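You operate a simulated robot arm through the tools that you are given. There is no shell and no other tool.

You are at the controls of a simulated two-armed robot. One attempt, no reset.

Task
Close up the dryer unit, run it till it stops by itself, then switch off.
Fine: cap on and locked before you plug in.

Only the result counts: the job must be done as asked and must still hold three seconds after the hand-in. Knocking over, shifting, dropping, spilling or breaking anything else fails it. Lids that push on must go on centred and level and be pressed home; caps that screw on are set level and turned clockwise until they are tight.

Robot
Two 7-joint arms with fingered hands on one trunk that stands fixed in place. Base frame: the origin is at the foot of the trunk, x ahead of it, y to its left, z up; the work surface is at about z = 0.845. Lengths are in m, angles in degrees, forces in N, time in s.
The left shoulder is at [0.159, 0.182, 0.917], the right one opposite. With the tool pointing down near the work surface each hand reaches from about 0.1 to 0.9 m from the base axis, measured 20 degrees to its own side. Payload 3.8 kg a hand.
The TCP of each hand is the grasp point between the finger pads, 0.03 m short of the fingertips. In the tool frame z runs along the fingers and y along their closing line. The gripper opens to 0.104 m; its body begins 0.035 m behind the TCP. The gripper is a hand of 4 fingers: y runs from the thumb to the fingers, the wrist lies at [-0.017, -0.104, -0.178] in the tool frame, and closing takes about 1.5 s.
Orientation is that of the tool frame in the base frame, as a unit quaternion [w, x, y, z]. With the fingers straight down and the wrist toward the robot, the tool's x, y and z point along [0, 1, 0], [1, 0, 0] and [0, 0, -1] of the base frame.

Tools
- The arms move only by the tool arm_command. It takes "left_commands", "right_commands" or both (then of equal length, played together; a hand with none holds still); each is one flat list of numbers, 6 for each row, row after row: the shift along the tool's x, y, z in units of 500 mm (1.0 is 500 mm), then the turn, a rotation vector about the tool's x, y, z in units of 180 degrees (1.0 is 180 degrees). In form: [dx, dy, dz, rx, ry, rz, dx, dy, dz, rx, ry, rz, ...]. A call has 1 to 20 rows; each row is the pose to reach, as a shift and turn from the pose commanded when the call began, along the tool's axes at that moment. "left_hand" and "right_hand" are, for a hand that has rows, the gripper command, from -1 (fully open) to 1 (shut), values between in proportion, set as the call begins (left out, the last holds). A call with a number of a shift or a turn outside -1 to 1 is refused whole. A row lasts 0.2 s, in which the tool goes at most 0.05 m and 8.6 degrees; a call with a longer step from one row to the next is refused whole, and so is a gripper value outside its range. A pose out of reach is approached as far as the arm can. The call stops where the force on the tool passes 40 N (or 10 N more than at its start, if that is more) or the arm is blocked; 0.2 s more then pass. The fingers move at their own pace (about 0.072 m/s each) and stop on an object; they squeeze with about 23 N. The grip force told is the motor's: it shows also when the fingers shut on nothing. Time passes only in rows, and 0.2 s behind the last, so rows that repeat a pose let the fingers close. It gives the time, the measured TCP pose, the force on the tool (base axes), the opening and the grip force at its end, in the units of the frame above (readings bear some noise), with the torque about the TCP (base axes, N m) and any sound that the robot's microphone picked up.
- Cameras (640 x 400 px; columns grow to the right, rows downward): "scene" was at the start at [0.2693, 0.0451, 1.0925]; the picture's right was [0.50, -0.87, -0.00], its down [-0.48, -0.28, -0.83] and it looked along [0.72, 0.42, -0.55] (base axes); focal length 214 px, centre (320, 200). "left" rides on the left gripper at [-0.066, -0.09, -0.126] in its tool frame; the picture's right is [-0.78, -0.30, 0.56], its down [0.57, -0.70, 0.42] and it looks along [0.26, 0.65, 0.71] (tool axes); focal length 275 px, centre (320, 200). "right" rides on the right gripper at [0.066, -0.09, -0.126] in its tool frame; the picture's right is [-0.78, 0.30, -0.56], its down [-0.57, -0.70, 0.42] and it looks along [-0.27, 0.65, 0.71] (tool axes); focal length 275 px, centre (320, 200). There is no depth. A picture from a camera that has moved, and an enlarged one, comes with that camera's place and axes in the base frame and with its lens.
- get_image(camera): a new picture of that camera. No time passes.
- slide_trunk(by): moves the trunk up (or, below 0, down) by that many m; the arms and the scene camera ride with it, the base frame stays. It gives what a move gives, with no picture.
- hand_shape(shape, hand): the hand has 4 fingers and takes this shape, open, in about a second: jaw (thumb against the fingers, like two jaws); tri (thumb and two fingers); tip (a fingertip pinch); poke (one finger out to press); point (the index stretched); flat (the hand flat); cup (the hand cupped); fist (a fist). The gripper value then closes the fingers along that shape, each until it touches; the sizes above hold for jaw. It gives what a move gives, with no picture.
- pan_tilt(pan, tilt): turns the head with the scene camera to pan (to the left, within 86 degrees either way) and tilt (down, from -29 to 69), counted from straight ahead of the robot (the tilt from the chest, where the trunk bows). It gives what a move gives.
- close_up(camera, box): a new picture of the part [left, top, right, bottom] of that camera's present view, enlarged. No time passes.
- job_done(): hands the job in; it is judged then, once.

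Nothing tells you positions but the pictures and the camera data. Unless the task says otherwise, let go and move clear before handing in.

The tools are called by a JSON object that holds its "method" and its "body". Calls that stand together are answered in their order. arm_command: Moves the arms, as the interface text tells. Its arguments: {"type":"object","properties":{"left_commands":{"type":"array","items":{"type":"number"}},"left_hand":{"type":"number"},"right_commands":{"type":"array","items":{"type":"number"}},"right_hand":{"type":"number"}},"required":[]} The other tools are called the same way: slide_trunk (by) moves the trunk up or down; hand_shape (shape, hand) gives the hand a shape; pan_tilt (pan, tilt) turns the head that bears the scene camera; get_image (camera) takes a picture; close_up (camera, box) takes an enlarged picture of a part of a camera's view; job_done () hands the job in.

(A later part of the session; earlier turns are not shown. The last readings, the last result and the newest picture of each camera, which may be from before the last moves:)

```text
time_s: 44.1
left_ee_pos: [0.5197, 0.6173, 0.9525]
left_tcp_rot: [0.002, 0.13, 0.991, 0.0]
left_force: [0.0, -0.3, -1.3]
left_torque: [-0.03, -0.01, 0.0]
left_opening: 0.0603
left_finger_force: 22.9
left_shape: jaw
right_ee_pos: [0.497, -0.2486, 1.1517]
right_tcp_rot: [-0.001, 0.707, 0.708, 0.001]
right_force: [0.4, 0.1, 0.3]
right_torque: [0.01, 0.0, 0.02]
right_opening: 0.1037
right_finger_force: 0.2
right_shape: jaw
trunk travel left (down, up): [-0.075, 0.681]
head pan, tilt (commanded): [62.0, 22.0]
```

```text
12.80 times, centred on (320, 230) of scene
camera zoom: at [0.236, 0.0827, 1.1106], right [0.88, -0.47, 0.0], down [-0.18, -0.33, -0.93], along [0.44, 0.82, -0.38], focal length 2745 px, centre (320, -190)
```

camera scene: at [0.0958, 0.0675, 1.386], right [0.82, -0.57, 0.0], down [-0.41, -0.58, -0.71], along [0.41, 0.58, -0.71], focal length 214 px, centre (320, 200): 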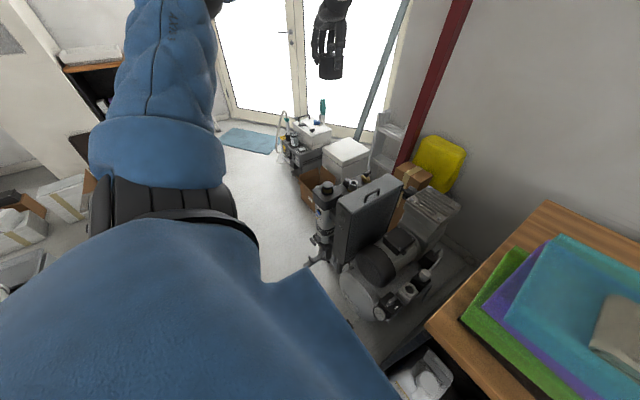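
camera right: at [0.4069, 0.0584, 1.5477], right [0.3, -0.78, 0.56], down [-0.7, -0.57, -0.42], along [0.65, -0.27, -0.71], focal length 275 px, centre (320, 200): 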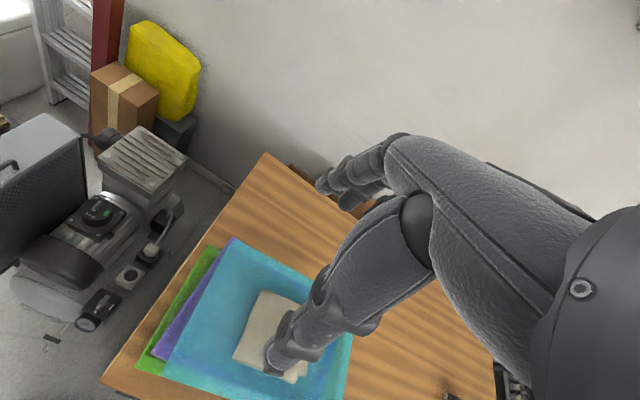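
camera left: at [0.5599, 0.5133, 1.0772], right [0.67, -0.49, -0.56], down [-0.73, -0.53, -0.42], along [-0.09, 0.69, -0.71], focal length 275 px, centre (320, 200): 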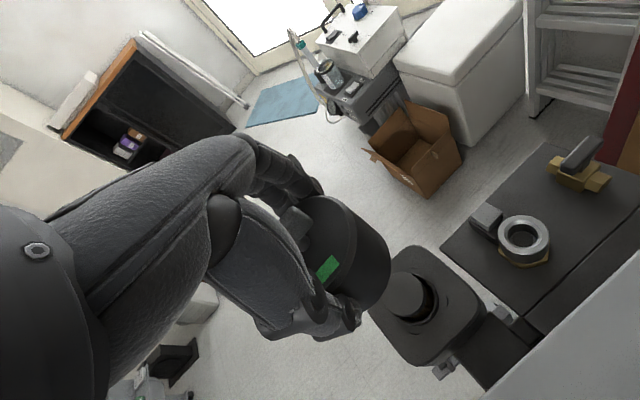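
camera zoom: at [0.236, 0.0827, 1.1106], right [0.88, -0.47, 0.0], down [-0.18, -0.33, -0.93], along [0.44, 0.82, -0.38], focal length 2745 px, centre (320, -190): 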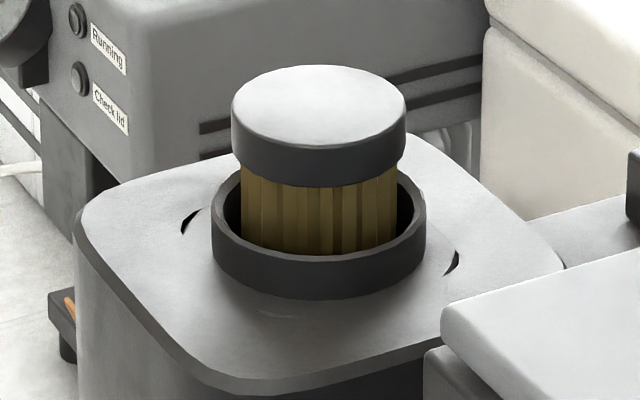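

Sideways offset is down to 1 mm. I'll make that small correction and descend until the cap's rim is about 12 mm above the filter top.

{"method": "arm_command", "body": {"left_commands": [-0.0019, -0.0007, 0.07, 0, 0, 0, -0.0019, -0.0007, 0.14, 0, 0, 0, -0.0019, -0.0007, 0.19, 0, 0, 0, -0.0019, -0.0007, 0.213, 0, 0, 0], "left_hand": 1.0}}

{"method": "close_up", "body": {"camera": "scene", "box": [290, 190, 350, 245]}}

{"method": "close_up", "body": {"camera": "left", "box": [270, 180, 510, 380]}}

```text
time_s: 45.1
left_ee_pos: [0.5218, 0.6176, 0.8452]
left_tcp_rot: [0.002, 0.13, 0.991, 0.0]
left_force: [-0.4, -0.4, -0.8]
left_torque: [-0.02, 0.02, -0.03]
left_opening: 0.0605
left_finger_force: 23.3
left_shape: jaw
right_ee_pos: [0.4977, -0.2479, 1.152]
right_tcp_rot: [0.0, 0.707, 0.707, 0.0]
right_force: [0.2, -0.6, -0.4]
right_torque: [0.03, 0.0, 0.02]
right_opening: 0.1037
right_finger_force: 0.0
right_shape: jaw
trunk travel left (down, up): [-0.075, 0.681]
head pan, tilt (commanded): [62.0, 22.0]
```

```text
7.27 times, centred on (320, 218) of scene
camera zoom: at [0.2361, 0.0828, 1.1107], right [0.88, -0.47, 0.0], down [-0.18, -0.33, -0.93], along [0.44, 0.82, -0.38], focal length 1560 px, centre (320, 73)
```

zoom: 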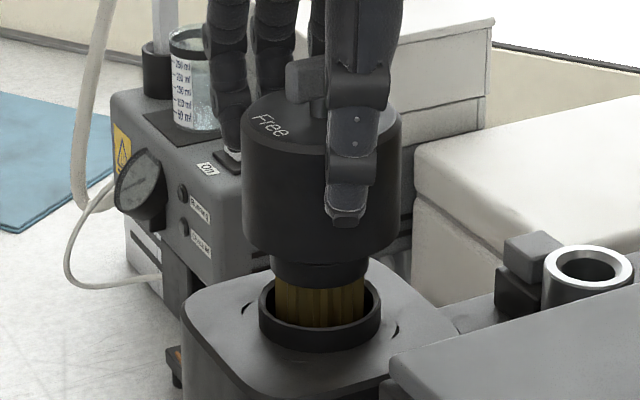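

```text
2.00 times, centred on (390, 280) of left
camera zoom: at [0.5626, 0.512, 0.9713], right [0.67, -0.49, -0.56], down [-0.73, -0.53, -0.43], along [-0.09, 0.69, -0.71], focal length 551 px, centre (180, 40)
```

zoom: 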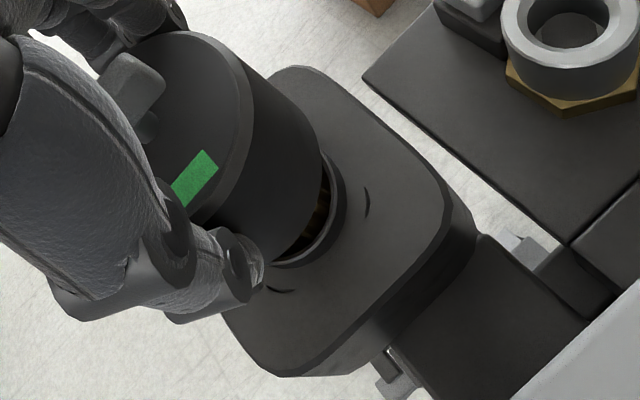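

The cap is centred over the filter in the picture (within about 1 mm). I'll lower it 30 mm slowly over the filter and check forces.

{"method": "arm_command", "body": {"left_commands": [0, 0, 0.012, 0, 0, 0, 0, 0, 0.024, 0, 0, 0, 0, 0, 0.036, 0, 0, 0, 0, 0, 0.048, 0, 0, 0, 0, 0, 0.06, 0, 0, 0], "left_hand": 1.0}}

{"method": "close_up", "body": {"camera": "scene", "box": [290, 195, 350, 250]}}

{"method": "close_up", "body": {"camera": "left", "box": [270, 180, 510, 380]}}

```text
time_s: 46.3
left_ee_pos: [0.5204, 0.6177, 0.8155]
left_tcp_rot: [0.001, 0.13, 0.991, 0.001]
left_force: [-0.8, 0.4, -1.8]
left_torque: [0.01, 0.02, 0.05]
left_opening: 0.0601
left_finger_force: 23.2
left_shape: jaw
right_ee_pos: [0.4968, -0.2477, 1.1509]
right_tcp_rot: [0.0, 0.707, 0.707, 0.0]
right_force: [-0.3, -0.4, 0.6]
right_torque: [-0.01, -0.03, 0.03]
right_opening: 0.1038
right_finger_force: 0.0
right_shape: jaw
trunk travel left (down, up): [-0.075, 0.681]
head pan, tilt (commanded): [62.0, 22.0]
```

```text
7.27 times, centred on (320, 222) of scene
camera zoom: at [0.236, 0.0827, 1.1107], right [0.88, -0.47, 0.0], down [-0.18, -0.33, -0.93], along [0.44, 0.82, -0.37], focal length 1560 px, centre (320, 36)
```

zoom: 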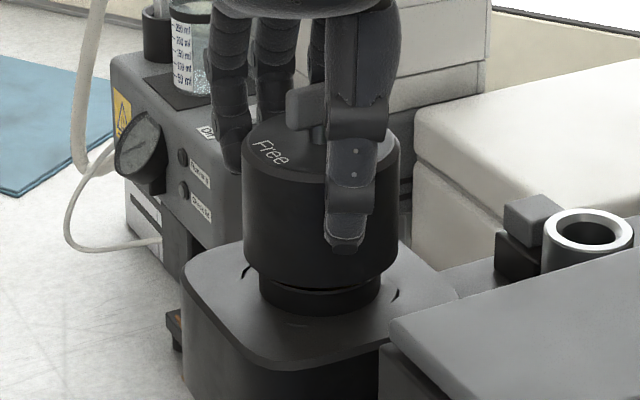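

```text
2.00 times, centred on (390, 280) of left
camera zoom: at [0.5627, 0.5124, 0.9416], right [0.67, -0.49, -0.56], down [-0.73, -0.53, -0.43], along [-0.09, 0.7, -0.71], focal length 551 px, centre (180, 40)
```

zoom: 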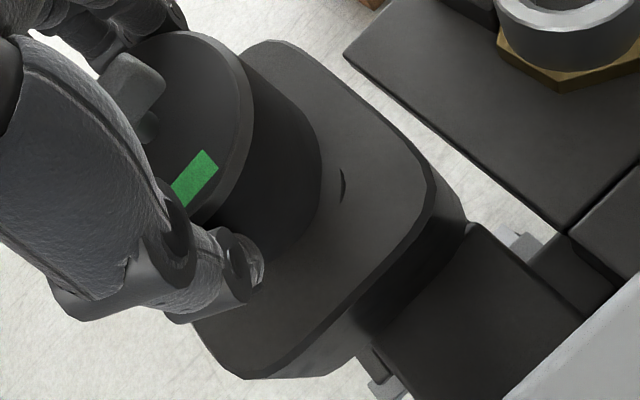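

The cap has slid over the filter without contact. I'll lower it another 18 mm in small steps to engage the collar.

{"method": "arm_command", "body": {"left_commands": [0, 0, 0.006, 0, 0, 0, 0, 0, 0.012, 0, 0, 0, 0, 0, 0.018, 0, 0, 0, 0, 0, 0.024, 0, 0, 0, 0, 0, 0.03, 0, 0, 0, 0, 0, 0.036, 0, 0, 0], "left_hand": 1.0}}

{"method": "close_up", "body": {"camera": "scene", "box": [290, 195, 350, 250]}}

```text
time_s: 47.7
left_ee_pos: [0.5202, 0.617, 0.7984]
left_tcp_rot: [0.001, 0.13, 0.991, 0.0]
left_force: [0.4, -0.7, -2.3]
left_torque: [0.0, 0.0, 0.01]
left_opening: 0.0602
left_finger_force: 22.7
left_shape: jaw
right_ee_pos: [0.4975, -0.2478, 1.1512]
right_tcp_rot: [0.0, 0.707, 0.707, 0.0]
right_force: [0.1, 0.2, -0.4]
right_torque: [-0.04, 0.0, -0.01]
right_opening: 0.1036
right_finger_force: 0.0
right_shape: jaw
trunk travel left (down, up): [-0.075, 0.681]
head pan, tilt (commanded): [62.0, 22.0]
```

```text
7.27 times, centred on (320, 222) of scene
camera zoom: at [0.2361, 0.0827, 1.1106], right [0.88, -0.47, 0.0], down [-0.18, -0.33, -0.93], along [0.44, 0.82, -0.37], focal length 1560 px, centre (320, 36)
```

zoom: 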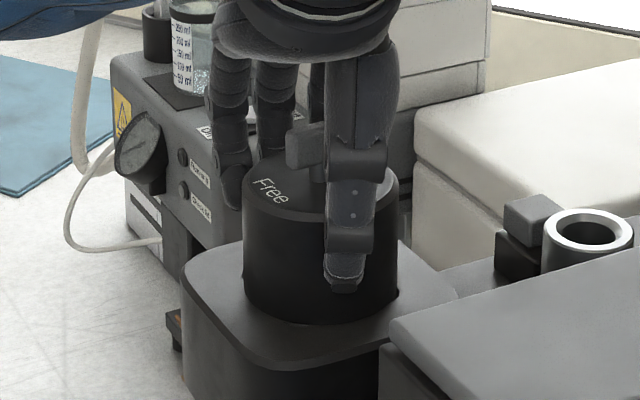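

The cap is over the collar, just above the plate, with no side force. I'll press gently downward in small steps until it's seated.

{"method": "arm_command", "body": {"left_commands": [0, 0, 0.003, 0, 0, 0, 0, 0, 0.006, 0, 0, 0, 0, 0, 0.009, 0, 0, 0, 0, 0, 0.012, 0, 0, 0], "left_hand": 1.0}}

{"method": "close_up", "body": {"camera": "scene", "box": [295, 215, 345, 250]}}

```text
time_s: 48.7
left_ee_pos: [0.5207, 0.6172, 0.7958]
left_tcp_rot: [0.004, 0.131, 0.991, 0.004]
left_force: [2.2, 1.3, 20.4]
left_torque: [0.05, -0.06, -0.05]
left_opening: 0.0605
left_finger_force: 23.2
left_shape: jaw
right_ee_pos: [0.4961, -0.2482, 1.152]
right_tcp_rot: [-0.001, 0.707, 0.707, 0.002]
right_force: [0.1, -0.1, 0.1]
right_torque: [-0.02, 0.01, 0.01]
right_opening: 0.1037
right_finger_force: 0.0
right_shape: jaw
trunk travel left (down, up): [-0.075, 0.681]
head pan, tilt (commanded): [62.0, 22.0]
```

```text
11.43 times, centred on (320, 232) of scene
camera zoom: at [0.2347, 0.0811, 1.1114], right [0.88, -0.47, 0.0], down [-0.18, -0.33, -0.93], along [0.44, 0.82, -0.37], focal length 2451 px, centre (320, -171)
```

zoom: 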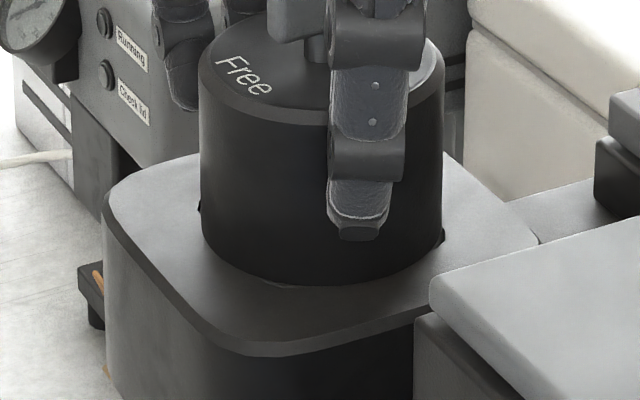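

The cap rests on the plate with 20 N of press force, level and centred. I'll ease the load, open the hand and rise clear, then inspect.

{"method": "arm_command", "body": {"left_commands": [0, 0, -0.006, 0, 0, 0, 0, 0, -0.006, 0, 0, 0, 0, 0, -0.006, 0, 0, 0, 0, 0, -0.006, 0, 0, 0, 0, 0, -0.006, 0, 0, 0], "left_hand": -0.8}}

{"method": "arm_command", "body": {"left_commands": [0, 0, -0.03, 0, 0, 0, 0, 0, -0.08, 0, 0, 0, 0, 0, -0.14, 0, 0, 0, 0, 0, -0.2, 0, 0, 0, 0, 0, -0.26, 0, 0, 0], "left_hand": -0.8}}

{"method": "close_up", "body": {"camera": "scene", "box": [290, 195, 350, 250]}}

{"method": "get_image", "body": {"camera": "left"}}

```text
time_s: 49.9
left_ee_pos: [0.5204, 0.617, 0.7948]
left_tcp_rot: [0.001, 0.13, 0.991, -0.001]
left_force: [-0.3, 0.3, 0.2]
left_torque: [0.0, -0.02, 0.01]
left_opening: 0.0935
left_finger_force: 0.0
left_shape: jaw
right_ee_pos: [0.4983, -0.2472, 1.1521]
right_tcp_rot: [0.0, 0.707, 0.707, 0.0]
right_force: [0.9, -0.8, 0.8]
right_torque: [-0.01, -0.01, 0.03]
right_opening: 0.1034
right_finger_force: 0.1
right_shape: jaw
trunk travel left (down, up): [-0.075, 0.681]
head pan, tilt (commanded): [62.0, 22.0]
```

```text
time_s: 51.3
left_ee_pos: [0.5165, 0.616, 0.8588]
left_tcp_rot: [-0.087, 0.131, 0.987, -0.015]
left_force: [-1.0, -0.2, 0.4]
left_torque: [-0.01, 0.02, 0.01]
left_opening: 0.0934
left_finger_force: 0.1
left_shape: jaw
right_ee_pos: [0.4959, -0.2476, 1.1512]
right_tcp_rot: [0.0, 0.707, 0.707, 0.0]
right_force: [-0.2, -0.2, 0.1]
right_torque: [-0.02, -0.01, 0.01]
right_opening: 0.1036
right_finger_force: 0.0
right_shape: jaw
trunk travel left (down, up): [-0.075, 0.681]
head pan, tilt (commanded): [62.0, 22.0]
stopped in row 5 (left hand): the arm was blocked; the commanded pose is now the measured one
```

```text
7.27 times, centred on (320, 222) of scene
camera zoom: at [0.2357, 0.0828, 1.1108], right [0.88, -0.47, 0.0], down [-0.18, -0.33, -0.93], along [0.44, 0.82, -0.37], focal length 1560 px, centre (320, 36)
```

zoom: 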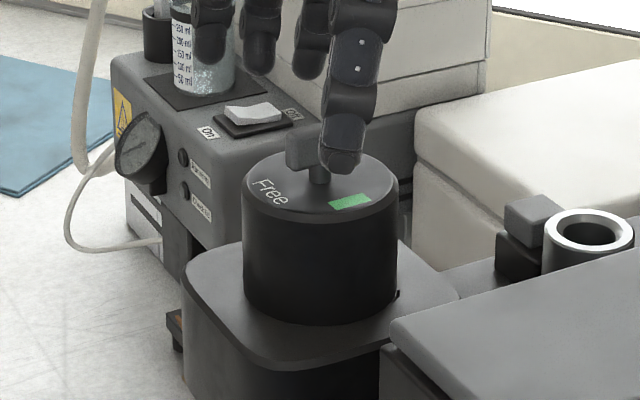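

```text
taken
camera left: at [0.579, 0.5118, 0.9765], right [0.56, -0.49, -0.66], down [-0.8, -0.53, -0.28], along [-0.21, 0.69, -0.69], focal length 275 px, centre (320, 200)
```

left: 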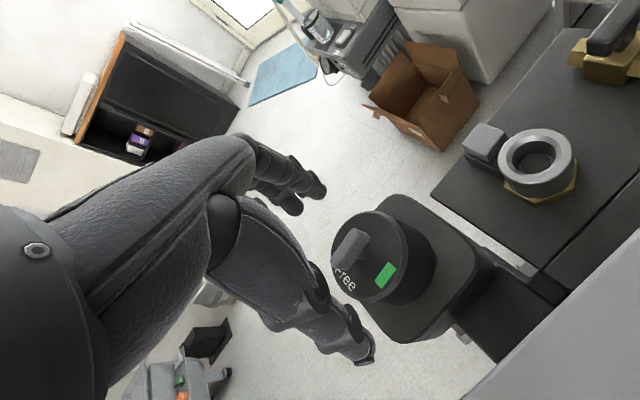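

The cap is on, level, its lever still at "Free". While rising, the arm got blocked and the hand tilted about 10°, so I'll look at the whole arm before going on.

{"method": "get_image", "body": {"camera": "scene"}}

{"method": "get_image", "body": {"camera": "right"}}

{"method": "close_up", "body": {"camera": "scene", "box": [220, 60, 400, 260]}}

```text
taken
camera scene: at [0.2357, 0.0828, 1.1108], right [0.88, -0.47, 0.0], down [-0.18, -0.33, -0.93], along [0.44, 0.82, -0.37], focal length 214 px, centre (320, 200)
```

scene: 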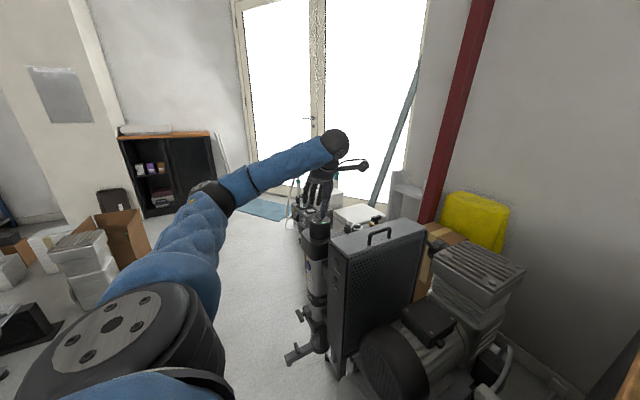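

```text
taken
camera right: at [0.406, -0.1815, 1.2784], right [0.3, -0.78, 0.56], down [-0.7, -0.57, -0.42], along [0.65, -0.26, -0.71], focal length 275 px, centre (320, 200)
```

right: 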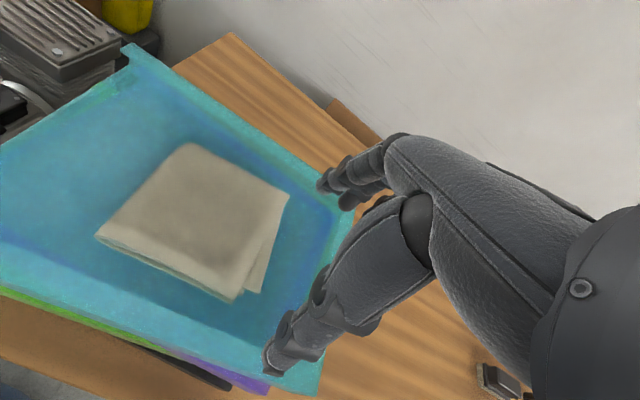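

```text
2.00 times, centred on (310, 160) of scene
camera zoom: at [0.2357, 0.0828, 1.1108], right [0.88, -0.47, 0.0], down [-0.18, -0.33, -0.93], along [0.44, 0.82, -0.37], focal length 429 px, centre (340, 280)
```

zoom: 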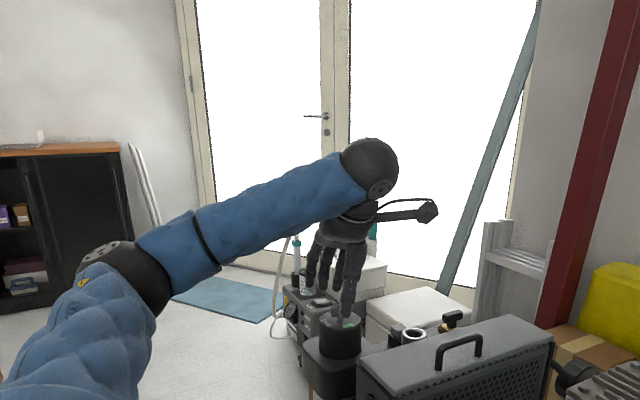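

The cap stands well; the arm seems to have run into a wrist limit at this yaw. I'll rise a little more and turn the hand back to the default yaw (wrist toward the robot).

{"method": "arm_command", "body": {"left_commands": [0.006, -0.0019, -0.035, 0, 0, 0, 0.012, -0.0038, -0.07, 0, 0, 0, 0.018, -0.0056, -0.105, 0, 0, 0, 0.024, -0.0075, -0.14, -0.0049, -0.0035, 0.0415, 0.03, -0.0094, -0.177, -0.0099, -0.007, 0.083, 0.03, -0.0094, -0.177, -0.0148, -0.0105, 0.1244, 0.03, -0.0094, -0.177, -0.0198, -0.014, 0.1659, 0.03, -0.0094, -0.177, -0.0247, -0.0175, 0.2074, 0.03, -0.0094, -0.177, -0.0296, -0.0209, 0.2489, 0.03, -0.0094, -0.177, -0.0346, -0.0244, 0.2904, 0.03, -0.0094, -0.177, -0.0395, -0.0279, 0.3318, 0.03, -0.0094, -0.177, -0.0445, -0.0314, 0.3733, 0.03, -0.0094, -0.177, -0.0494, -0.0349, 0.4148], "left_hand": -0.8}}

{"method": "get_image", "body": {"camera": "scene"}}

{"method": "get_image", "body": {"camera": "left"}}

```text
time_s: 54.1
left_ee_pos: [0.5169, 0.6167, 0.9492]
left_tcp_rot: [0.001, 0.708, 0.707, 0.0]
left_force: [-0.6, -0.4, 0.0]
left_torque: [0.01, 0.03, -0.01]
left_opening: 0.0933
left_finger_force: 0.0
left_shape: jaw
right_ee_pos: [0.4963, -0.2481, 1.1506]
right_tcp_rot: [0.0, 0.707, 0.707, 0.001]
right_force: [-0.1, 0.6, 0.0]
right_torque: [0.0, 0.02, 0.02]
right_opening: 0.1036
right_finger_force: 0.1
right_shape: jaw
trunk travel left (down, up): [-0.075, 0.681]
head pan, tilt (commanded): [62.0, 22.0]
```

```text
taken
camera scene: at [0.236, 0.0827, 1.1107], right [0.88, -0.47, 0.0], down [-0.18, -0.33, -0.93], along [0.44, 0.82, -0.37], focal length 214 px, centre (320, 200)
```

scene: 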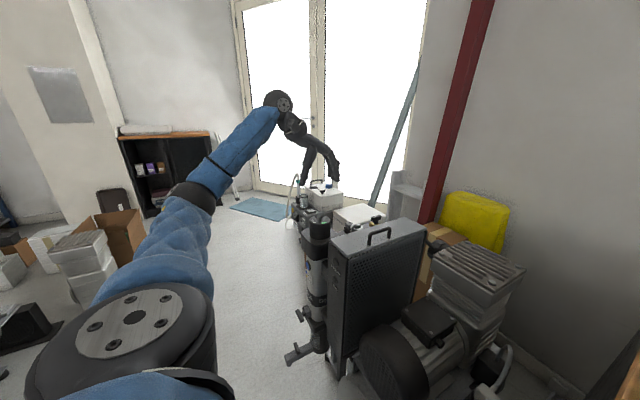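

```text
taken
camera left: at [0.4275, 0.5493, 1.0748], right [-0.3, -0.78, -0.56], down [-0.7, 0.57, -0.43], along [0.65, 0.26, -0.71], focal length 275 px, centre (320, 200)
```

left: 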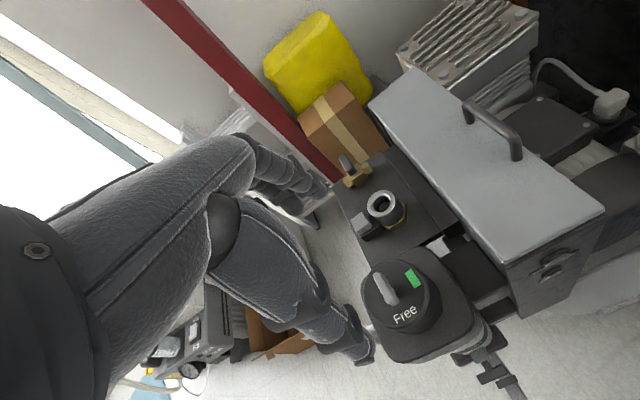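

The hand is upright at the default yaw. I'll test turning it the other way (wrist to the left, yaw -90°) at this height, so that the lever can later be gripped and turned toward the green mark.

{"method": "arm_command", "body": {"left_commands": [0, 0, 0, 0, 0, 0.0455, 0, 0, 0, 0, 0, 0.091, 0, 0, 0, 0, 0, 0.1365, 0, 0, 0, 0, 0, 0.182, 0, 0, 0, 0, 0, 0.2275, 0, 0, 0, 0, 0, 0.273, 0, 0, 0, 0, 0, 0.3185, 0, 0, 0, 0, 0, 0.364, 0, 0, 0, 0, 0, 0.4095, 0, 0, 0, 0, 0, 0.455, 0, 0, 0, 0, 0, 0.5], "left_hand": -0.8}}

{"method": "get_image", "body": {"camera": "scene"}}

{"method": "get_image", "body": {"camera": "left"}}

```text
time_s: 56.5
left_ee_pos: [0.5199, 0.54, 0.9883]
left_tcp_rot: [-0.001, 1.0, 0.029, 0.002]
left_force: [-0.7, 0.8, 0.5]
left_torque: [-0.02, -0.04, -0.02]
left_opening: 0.0934
left_finger_force: 0.0
left_shape: jaw
left hand out of reach, approached as far as the arm can: row 9, 10, 11
right_ee_pos: [0.4962, -0.2483, 1.1515]
right_tcp_rot: [0.0, 0.708, 0.706, 0.0]
right_force: [-0.6, -0.6, 0.4]
right_torque: [0.0, -0.04, 0.01]
right_opening: 0.1037
right_finger_force: 0.0
right_shape: jaw
trunk travel left (down, up): [-0.075, 0.681]
head pan, tilt (commanded): [62.0, 22.0]
```

```text
taken
camera scene: at [0.2355, 0.0823, 1.1108], right [0.88, -0.47, 0.0], down [-0.18, -0.33, -0.93], along [0.44, 0.82, -0.37], focal length 214 px, centre (320, 200)
```

scene: 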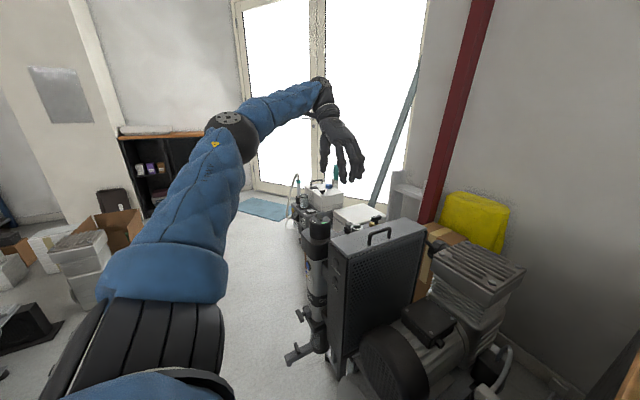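

```text
taken
camera left: at [0.4498, 0.6254, 1.112], right [-0.79, 0.25, -0.56], down [0.53, 0.73, -0.42], along [0.3, -0.63, -0.71], focal length 275 px, centre (320, 200)
```

left: 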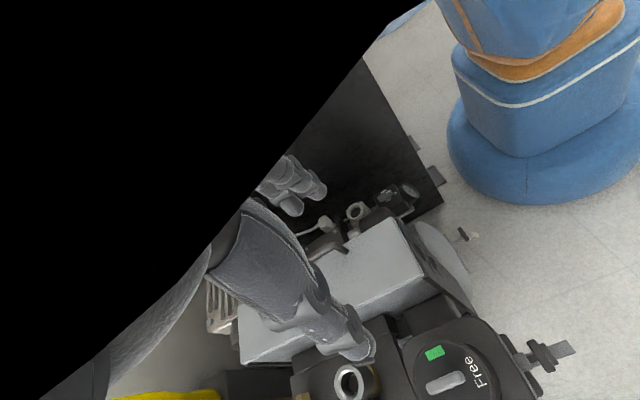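

Yaw -90° is just out of reach at that spot, but about -65° should work. I'll inspect the lever and the marks closely before deciding on the turning direction.

{"method": "close_up", "body": {"camera": "scene", "box": [300, 208, 340, 233]}}

{"method": "close_up", "body": {"camera": "left", "box": [400, 320, 520, 400]}}

```text
16.00 times, centred on (320, 220) of scene
camera zoom: at [0.2355, 0.0823, 1.1108], right [0.88, -0.47, 0.0], down [-0.18, -0.33, -0.93], along [0.44, 0.82, -0.37], focal length 3432 px, centre (320, -128)
```

zoom: 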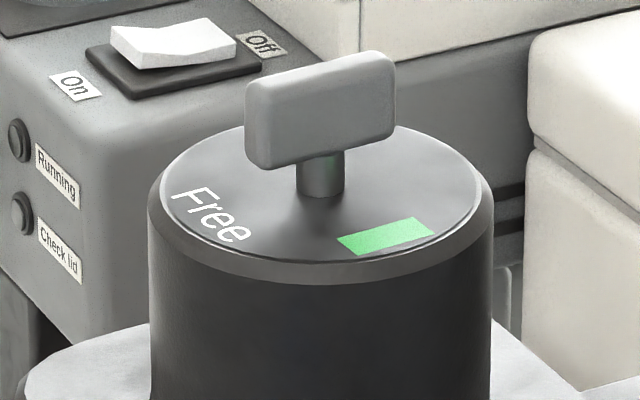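

```text
5.00 times, centred on (460, 360) of left
camera zoom: at [0.4498, 0.6254, 1.112], right [-0.79, 0.25, -0.56], down [0.53, 0.73, -0.42], along [0.3, -0.63, -0.71], focal length 1376 px, centre (-380, -600)
```

zoom: 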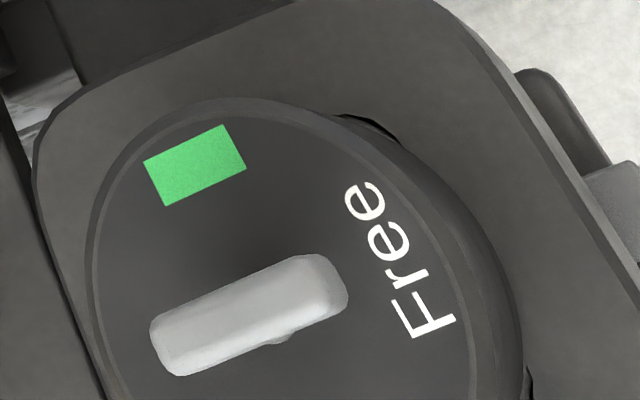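

The lever is a plain bar lying from "Free" (-x) across the centre, with green toward -y. A quarter turn counter-clockwise would bring the "Free" end onto the green. I'll set yaw about -65° and lower a little first to find my real pose.

{"method": "arm_command", "body": {"left_commands": [0, 0, 0.04, 0, 0, -0.0463, 0, 0, 0.08, 0, 0, -0.0926, 0, 0, 0.12, 0, 0, -0.1389], "left_hand": -0.8}}

{"method": "get_image", "body": {"camera": "left"}}

```text
time_s: 57.3
left_ee_pos: [0.5204, 0.5422, 0.9252]
left_tcp_rot: [0.0, 0.969, 0.246, 0.002]
left_force: [-0.4, -0.1, -0.9]
left_torque: [0.02, 0.0, -0.01]
left_opening: 0.0933
left_finger_force: 0.0
left_shape: jaw
right_ee_pos: [0.4972, -0.247, 1.1519]
right_tcp_rot: [0.0, 0.707, 0.707, 0.001]
right_force: [-0.9, -0.1, 0.5]
right_torque: [-0.01, 0.0, 0.0]
right_opening: 0.1038
right_finger_force: 0.0
right_shape: jaw
trunk travel left (down, up): [-0.075, 0.681]
head pan, tilt (commanded): [62.0, 22.0]
```

```text
taken
camera left: at [0.4211, 0.5879, 1.0509], right [-0.82, -0.11, -0.56], down [0.17, 0.89, -0.42], along [0.54, -0.44, -0.71], focal length 275 px, centre (320, 200)
```

left: 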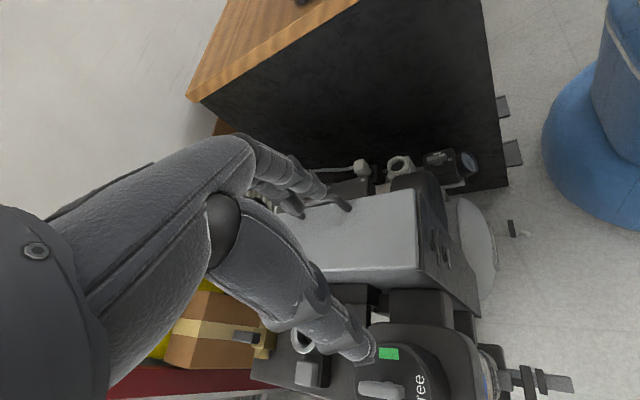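

Now at yaw -61.5°, I'll move over the cap centre with a half-open hand and hover just above the lever.

{"method": "arm_command", "body": {"left_commands": [0.0358, -0.0662, 0, 0, 0, 0, 0.0716, -0.1324, 0, 0, 0, 0, 0.0716, -0.1324, 0.04, 0, 0, 0, 0.0716, -0.1324, 0.08, 0, 0, 0, 0.0716, -0.1324, 0.12, 0, 0, 0, 0.0716, -0.1324, 0.12, 0, 0, 0], "left_hand": 0.0}}

{"method": "close_up", "body": {"camera": "scene", "box": [280, 180, 360, 240]}}

{"method": "get_image", "body": {"camera": "left"}}

```text
time_s: 58.7
left_ee_pos: [0.5211, 0.6166, 0.8662]
left_tcp_rot: [-0.001, 0.97, 0.244, 0.002]
left_force: [0.8, -0.1, 0.0]
left_torque: [0.0, -0.03, -0.02]
left_opening: 0.0525
left_finger_force: 0.0
left_shape: jaw
right_ee_pos: [0.4972, -0.247, 1.1514]
right_tcp_rot: [0.0, 0.707, 0.707, 0.0]
right_force: [0.7, 0.6, -0.1]
right_torque: [0.0, 0.0, -0.05]
right_opening: 0.1036
right_finger_force: 0.1
right_shape: jaw
trunk travel left (down, up): [-0.075, 0.681]
head pan, tilt (commanded): [62.0, 22.0]
```

```text
6.67 times, centred on (320, 210) of scene
camera zoom: at [0.2359, 0.0826, 1.1107], right [0.88, -0.47, 0.0], down [-0.18, -0.33, -0.93], along [0.44, 0.82, -0.37], focal length 1430 px, centre (320, 133)
```

zoom: 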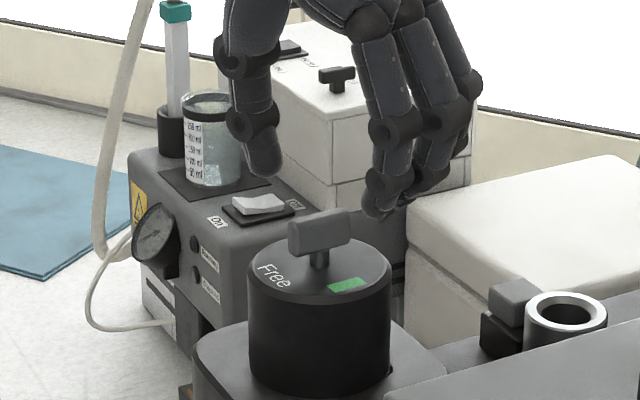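

```text
taken
camera left: at [0.4217, 0.663, 0.9914], right [-0.82, -0.11, -0.56], down [0.17, 0.89, -0.42], along [0.54, -0.44, -0.71], focal length 275 px, centre (320, 200)
```

left: 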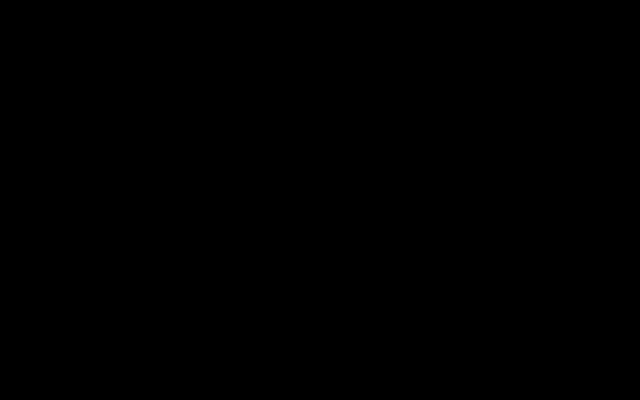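

Thumb and fingers straddle the lever from above. I'll descend so the fingertips reach beside the bar without touching the cap top.

{"method": "arm_command", "body": {"left_commands": [0, 0, 0.024, 0, 0, 0, 0, 0, 0.048, 0, 0, 0, 0, 0, 0.068, 0, 0, 0], "left_hand": 0.0}}

{"method": "close_up", "body": {"camera": "scene", "box": [290, 195, 350, 240]}}

```text
time_s: 59.5
left_ee_pos: [0.5222, 0.6165, 0.8309]
left_tcp_rot: [0.0, 0.97, 0.245, 0.002]
left_force: [-1.1, 1.0, 0.1]
left_torque: [-0.02, 0.01, 0.0]
left_opening: 0.0526
left_finger_force: 0.1
left_shape: jaw
right_ee_pos: [0.4972, -0.2484, 1.1516]
right_tcp_rot: [0.0, 0.707, 0.707, 0.0]
right_force: [-0.9, -0.2, 0.3]
right_torque: [0.02, -0.01, -0.03]
right_opening: 0.1037
right_finger_force: 0.1
right_shape: jaw
trunk travel left (down, up): [-0.075, 0.681]
head pan, tilt (commanded): [62.0, 22.0]
```

```text
8.89 times, centred on (320, 218) of scene
camera zoom: at [0.236, 0.0827, 1.1107], right [0.88, -0.47, 0.0], down [-0.18, -0.33, -0.93], along [0.44, 0.82, -0.37], focal length 1906 px, centre (320, 44)
```

zoom: 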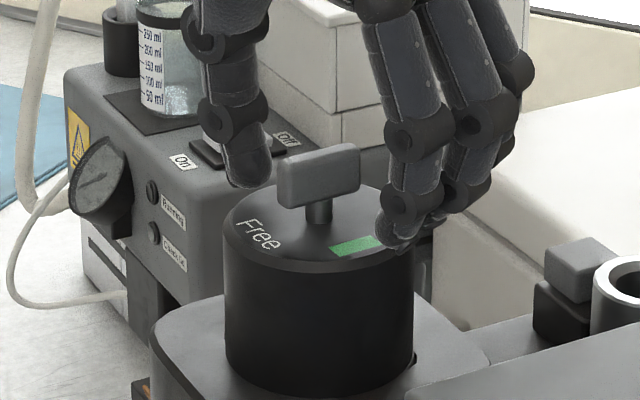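

The fingers stand around the lever just above the cap's top. I'll close slowly in a first step and look.

{"method": "arm_command", "body": {"left_commands": [0, 0, 0, 0, 0, 0, 0, 0, 0, 0, 0, 0, 0, 0, 0, 0, 0, 0, 0, 0, 0, 0, 0, 0], "left_hand": 0.6}}

{"method": "close_up", "body": {"camera": "scene", "box": [290, 195, 350, 240]}}

```text
time_s: 60.5
left_ee_pos: [0.5209, 0.6162, 0.8327]
left_tcp_rot: [0.0, 0.97, 0.244, 0.001]
left_force: [0.2, 0.0, 0.9]
left_torque: [0.01, 0.03, 0.0]
left_opening: 0.0212
left_finger_force: 0.1
left_shape: jaw
right_ee_pos: [0.4973, -0.248, 1.1511]
right_tcp_rot: [0.0, 0.708, 0.707, 0.0]
right_force: [0.2, 0.4, -0.5]
right_torque: [-0.02, -0.02, -0.04]
right_opening: 0.1038
right_finger_force: 0.0
right_shape: jaw
trunk travel left (down, up): [-0.075, 0.681]
head pan, tilt (commanded): [62.0, 22.0]
```

```text
8.89 times, centred on (320, 218) of scene
camera zoom: at [0.2359, 0.0826, 1.1107], right [0.88, -0.47, 0.0], down [-0.18, -0.33, -0.93], along [0.44, 0.82, -0.37], focal length 1906 px, centre (320, 44)
```

zoom: 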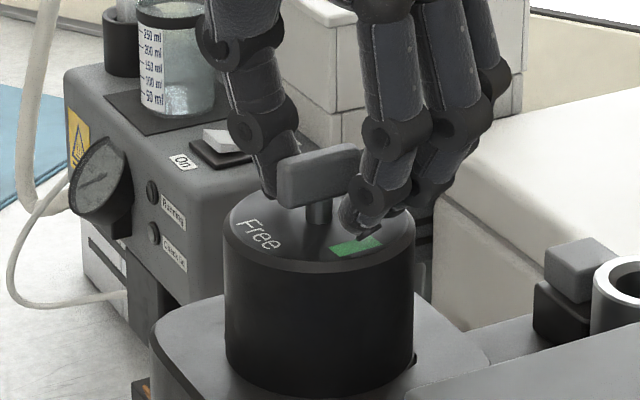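

Fingers and thumb now almost touch the lever on both sides. I'll close fully and look whether the bar starts to follow the grip.

{"method": "arm_command", "body": {"left_commands": [0, 0, 0, 0, 0, 0, 0, 0, 0, 0, 0, 0, 0, 0, 0, 0, 0, 0, 0, 0, 0, 0, 0, 0], "left_hand": 1.0}}

{"method": "close_up", "body": {"camera": "scene", "box": [290, 195, 350, 240]}}

```text
time_s: 61.5
left_ee_pos: [0.522, 0.6176, 0.833]
left_tcp_rot: [0.0, 0.97, 0.245, 0.002]
left_force: [-1.4, 0.0, 0.9]
left_torque: [-0.04, 0.01, -0.01]
left_opening: 0.0064
left_finger_force: 23.4
left_shape: jaw
right_ee_pos: [0.4986, -0.2482, 1.152]
right_tcp_rot: [0.001, 0.707, 0.707, -0.001]
right_force: [-0.4, -0.6, 0.8]
right_torque: [0.04, 0.01, 0.0]
right_opening: 0.1039
right_finger_force: 0.0
right_shape: jaw
trunk travel left (down, up): [-0.075, 0.681]
head pan, tilt (commanded): [62.0, 22.0]
```

```text
8.89 times, centred on (320, 218) of scene
camera zoom: at [0.2359, 0.0826, 1.1107], right [0.88, -0.47, 0.0], down [-0.18, -0.33, -0.93], along [0.44, 0.82, -0.37], focal length 1906 px, centre (320, 44)
```

zoom: 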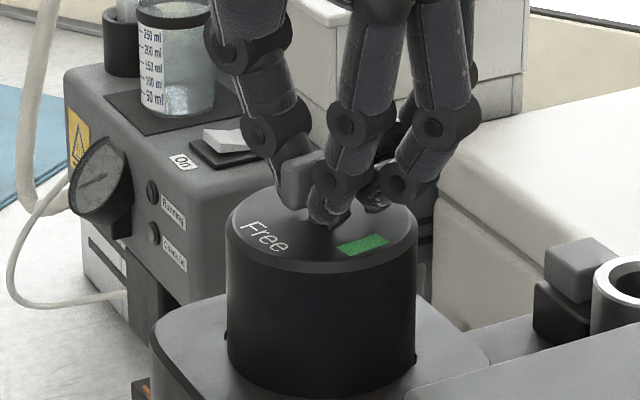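

The bar is gripped (23 N), and the cap barely moved (about 1 mm). I'll turn 16° counter-clockwise (seen from above) and watch torque and picture.

{"method": "arm_command", "body": {"left_commands": [0, 0, 0, 0, 0, -0.03, 0, 0, 0, 0, 0, -0.06, 0, 0, 0, 0, 0, -0.09], "left_hand": 1.0}}

{"method": "close_up", "body": {"camera": "scene", "box": [290, 195, 350, 240]}}

```text
time_s: 62.3
left_ee_pos: [0.5232, 0.6155, 0.8323]
left_tcp_rot: [0.0, 0.925, 0.38, 0.002]
left_force: [-0.4, 0.1, 1.2]
left_torque: [0.0, 0.01, 0.02]
left_opening: 0.006
left_finger_force: 23.0
left_shape: jaw
right_ee_pos: [0.4959, -0.2474, 1.1515]
right_tcp_rot: [-0.001, 0.708, 0.706, 0.0]
right_force: [-0.1, 0.3, -0.3]
right_torque: [0.01, 0.04, 0.0]
right_opening: 0.1038
right_finger_force: 0.0
right_shape: jaw
trunk travel left (down, up): [-0.075, 0.681]
head pan, tilt (commanded): [62.0, 22.0]
```

```text
8.89 times, centred on (320, 218) of scene
camera zoom: at [0.2358, 0.0826, 1.1107], right [0.88, -0.47, 0.0], down [-0.18, -0.33, -0.93], along [0.44, 0.82, -0.37], focal length 1906 px, centre (320, 44)
```

zoom: 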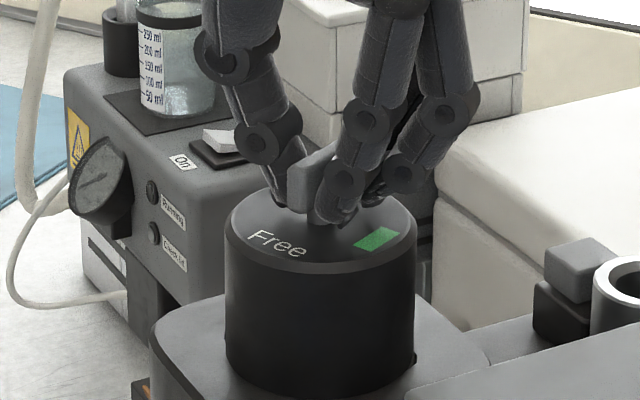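

The cap turned along with the lever this time, so I need to see whether the lever moved relative to the cap. I'll zoom in closer.

{"method": "close_up", "body": {"camera": "scene", "box": [305, 205, 340, 228]}}

{"method": "get_image", "body": {"camera": "left"}}

```text
16.00 times, centred on (322, 216) of scene
camera zoom: at [0.2358, 0.0826, 1.1107], right [0.88, -0.47, 0.0], down [-0.18, -0.33, -0.93], along [0.44, 0.82, -0.37], focal length 3432 px, centre (280, -64)
```

zoom: 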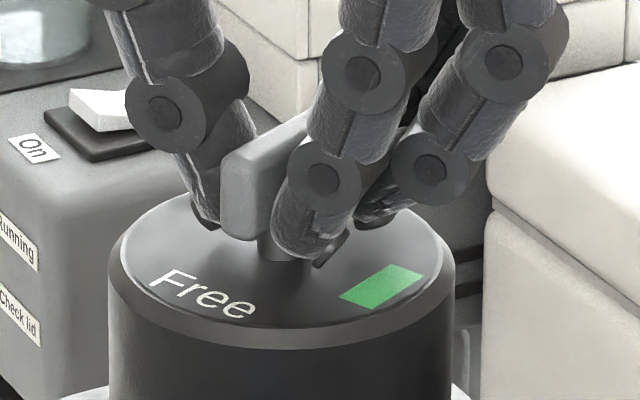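

```text
taken
camera left: at [0.4127, 0.6327, 0.9577], right [-0.76, -0.33, -0.56], down [-0.08, 0.9, -0.42], along [0.65, -0.27, -0.71], focal length 275 px, centre (320, 200)
```

left: 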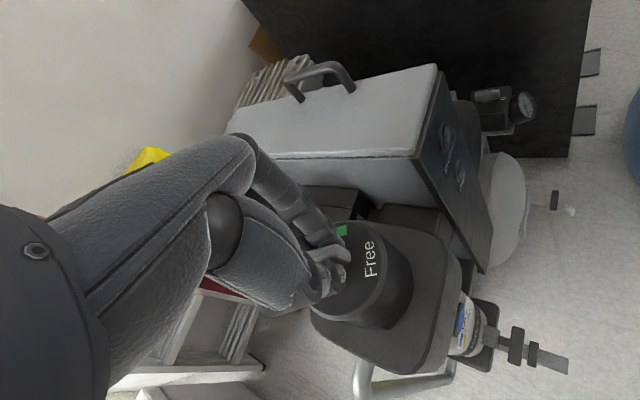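

{"method": "close_up", "body": {"camera": "left", "box": [290, 205, 430, 335]}}

```text
3.08 times, centred on (360, 270) of left
camera zoom: at [0.4127, 0.6327, 0.9577], right [-0.76, -0.33, -0.56], down [-0.08, 0.9, -0.42], along [0.65, -0.27, -0.71], focal length 847 px, centre (197, -15)
```

zoom: 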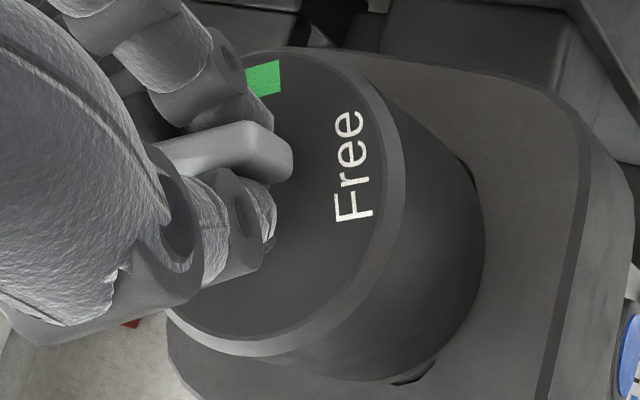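

The bar still points at "Free" relative to the cap, so the lever seems to be at its stop in this direction. I'll turn back clockwise by the same amount and see whether the lever moves relative to the cap.

{"method": "arm_command", "body": {"left_commands": [0, 0, 0, 0, 0, 0.03, 0, 0, 0, 0, 0, 0.06, 0, 0, 0, 0, 0, 0.09, 0, 0, 0, 0, 0, 0.12], "left_hand": 1.0}}

{"method": "close_up", "body": {"camera": "scene", "box": [305, 205, 340, 228]}}

{"method": "get_image", "body": {"camera": "left"}}

```text
time_s: 63.3
left_ee_pos: [0.5213, 0.6153, 0.8317]
left_tcp_rot: [0.0, 0.98, 0.198, 0.002]
left_force: [1.0, 0.8, -0.2]
left_torque: [-0.03, -0.02, 0.02]
left_opening: 0.0058
left_finger_force: 23.2
left_shape: jaw
right_ee_pos: [0.4978, -0.2466, 1.1524]
right_tcp_rot: [0.001, 0.707, 0.707, 0.0]
right_force: [0.3, -0.9, 0.0]
right_torque: [-0.01, 0.01, 0.01]
right_opening: 0.1035
right_finger_force: 0.0
right_shape: jaw
trunk travel left (down, up): [-0.075, 0.681]
head pan, tilt (commanded): [62.0, 22.0]
```

```text
16.00 times, centred on (322, 216) of scene
camera zoom: at [0.236, 0.0826, 1.1107], right [0.88, -0.47, 0.0], down [-0.18, -0.33, -0.93], along [0.44, 0.82, -0.37], focal length 3432 px, centre (280, -64)
```

zoom: 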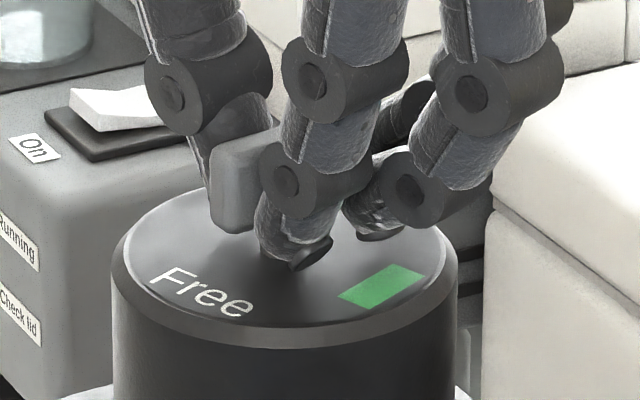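

```text
taken
camera left: at [0.4269, 0.6721, 0.9577], right [-0.83, -0.03, -0.56], down [0.26, 0.87, -0.42], along [0.5, -0.49, -0.71], focal length 275 px, centre (320, 200)
```

left: 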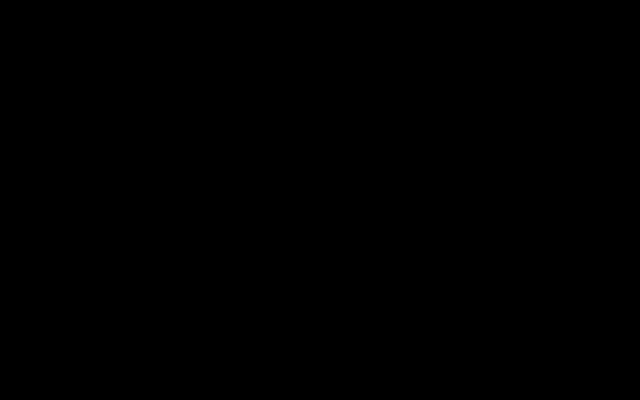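

Turning clockwise moved the lever relative to the cap while the cap stayed put, so the lock turns clockwise, bringing the lever's other end to green. I'll open, rise a little and swing the hand round to yaw +75° for a clockwise turn.

{"method": "arm_command", "body": {"left_commands": [0, 0, 0, 0, 0, 0, 0, 0, 0, 0, 0, 0, 0, 0, 0, 0, 0, 0, 0, 0, -0.04, 0, 0, 0, 0, 0, -0.08, 0, 0, 0, 0, 0, -0.11, 0, 0, 0], "left_hand": 0.0}}

{"method": "arm_command", "body": {"left_commands": [0, 0, 0, 0, 0, -0.0464, 0, 0, 0, 0, 0, -0.0928, 0, 0, 0, 0, 0, -0.1392, 0, 0, 0, 0, 0, -0.1856, 0, 0, 0, 0, 0, -0.232, 0, 0, 0, 0, 0, -0.2784, 0, 0, 0, 0, 0, -0.3248, 0, 0, 0, 0, 0, -0.3712], "left_hand": 0.0}}

{"method": "get_image", "body": {"camera": "left"}}

{"method": "close_up", "body": {"camera": "scene", "box": [280, 180, 360, 240]}}

```text
time_s: 64.7
left_ee_pos: [0.5216, 0.6157, 0.8867]
left_tcp_rot: [-0.001, 0.98, 0.199, 0.002]
left_force: [-0.8, 0.5, -0.3]
left_torque: [-0.02, 0.0, 0.0]
left_opening: 0.0514
left_finger_force: 0.0
left_shape: jaw
right_ee_pos: [0.4965, -0.248, 1.1521]
right_tcp_rot: [0.0, 0.707, 0.707, 0.0]
right_force: [0.1, 0.7, 0.0]
right_torque: [0.0, -0.01, 0.0]
right_opening: 0.1038
right_finger_force: 0.1
right_shape: jaw
trunk travel left (down, up): [-0.075, 0.681]
head pan, tilt (commanded): [62.0, 22.0]
```

```text
time_s: 66.5
left_ee_pos: [0.5227, 0.6148, 0.887]
left_tcp_rot: [0.0, 0.708, 0.707, 0.002]
left_force: [-0.8, 0.4, 0.4]
left_torque: [-0.04, -0.03, 0.03]
left_opening: 0.0517
left_finger_force: 0.1
left_shape: jaw
right_ee_pos: [0.4973, -0.2473, 1.1513]
right_tcp_rot: [0.0, 0.707, 0.707, 0.0]
right_force: [0.6, 0.3, -0.5]
right_torque: [-0.03, -0.02, 0.01]
right_opening: 0.1037
right_finger_force: 0.0
right_shape: jaw
trunk travel left (down, up): [-0.075, 0.681]
head pan, tilt (commanded): [62.0, 22.0]
```

```text
taken
camera left: at [0.4327, 0.5488, 1.0124], right [-0.3, -0.77, -0.56], down [-0.7, 0.58, -0.43], along [0.65, 0.26, -0.71], focal length 275 px, centre (320, 200)
```

left: 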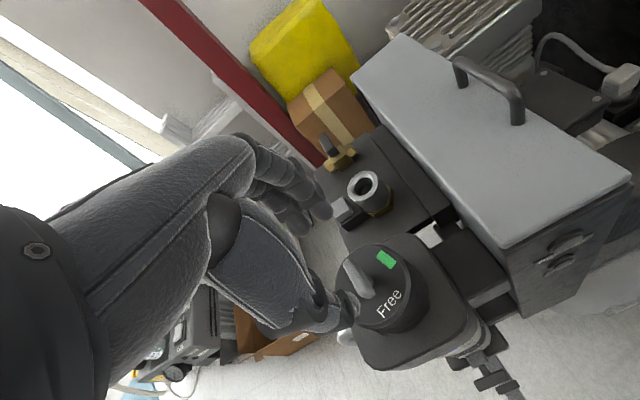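

```text
6.67 times, centred on (320, 210) of scene
camera zoom: at [0.2358, 0.0825, 1.1108], right [0.88, -0.47, 0.0], down [-0.18, -0.33, -0.93], along [0.44, 0.82, -0.37], focal length 1430 px, centre (320, 133)
```

zoom: 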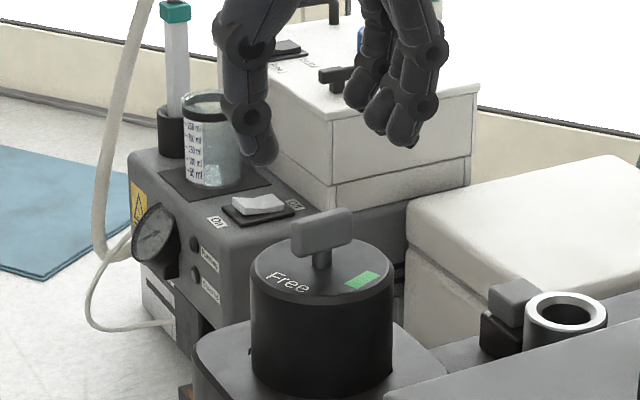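

{"method": "close_up", "body": {"camera": "left", "box": [330, 230, 450, 345]}}

{"method": "arm_command", "body": {"left_commands": [0, 0, 0, 0, 0, -0.0464, 0, 0, 0, 0, 0, -0.0928, 0, 0, 0, 0, 0, -0.1392, 0, 0, 0, 0, 0, -0.1856, 0, 0, 0, 0, 0, -0.232, 0, 0, 0, 0, 0, -0.2784, 0, 0, 0, 0, 0, -0.3248, 0, 0, 0, 0, 0, -0.3712, 0, 0, 0, 0, 0, -0.4167], "left_hand": 0.0}}

{"method": "close_up", "body": {"camera": "scene", "box": [280, 180, 360, 240]}}

{"method": "get_image", "body": {"camera": "left"}}

```text
3.48 times, centred on (390, 288) of left
camera zoom: at [0.4327, 0.5488, 1.0124], right [-0.3, -0.77, -0.56], down [-0.7, 0.58, -0.43], along [0.65, 0.26, -0.71], focal length 958 px, centre (76, -104)
```

zoom: 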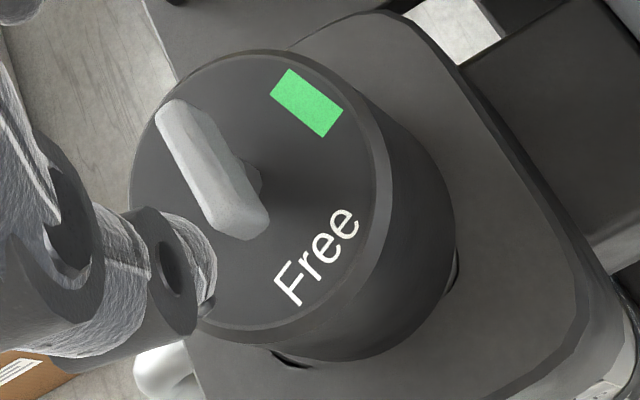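

```text
time_s: 68.5
left_ee_pos: [0.5222, 0.6163, 0.8871]
left_tcp_rot: [0.002, 0.132, 0.991, 0.001]
left_force: [-1.1, 0.4, -1.7]
left_torque: [-0.01, 0.0, -0.02]
left_opening: 0.0515
left_finger_force: 0.1
left_shape: jaw
right_ee_pos: [0.497, -0.2488, 1.1518]
right_tcp_rot: [0.0, 0.707, 0.707, 0.0]
right_force: [-0.6, -0.4, -0.7]
right_torque: [0.01, 0.02, 0.02]
right_opening: 0.1037
right_finger_force: 0.1
right_shape: jaw
trunk travel left (down, up): [-0.075, 0.681]
head pan, tilt (commanded): [62.0, 22.0]
```

```text
6.67 times, centred on (320, 210) of scene
camera zoom: at [0.236, 0.0826, 1.1107], right [0.88, -0.47, 0.0], down [-0.18, -0.33, -0.93], along [0.43, 0.82, -0.37], focal length 1430 px, centre (320, 133)
```

zoom: 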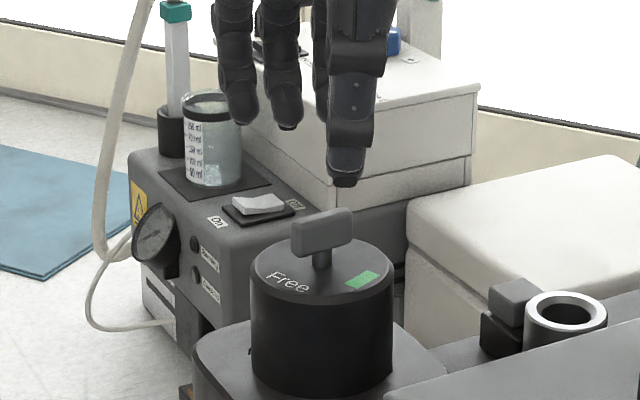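

```text
taken
camera left: at [0.563, 0.5112, 1.0127], right [0.67, -0.49, -0.56], down [-0.73, -0.53, -0.43], along [-0.08, 0.7, -0.71], focal length 275 px, centre (320, 200)
```

left: 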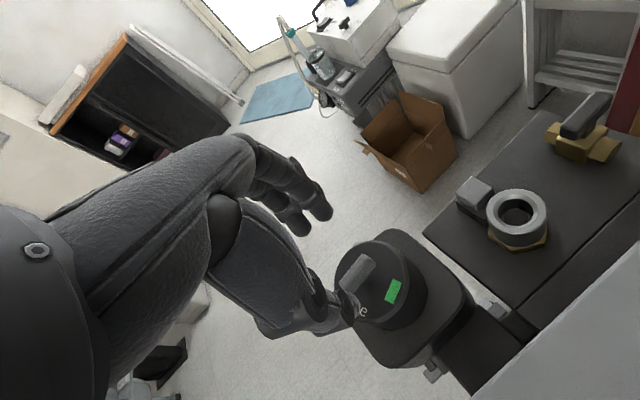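

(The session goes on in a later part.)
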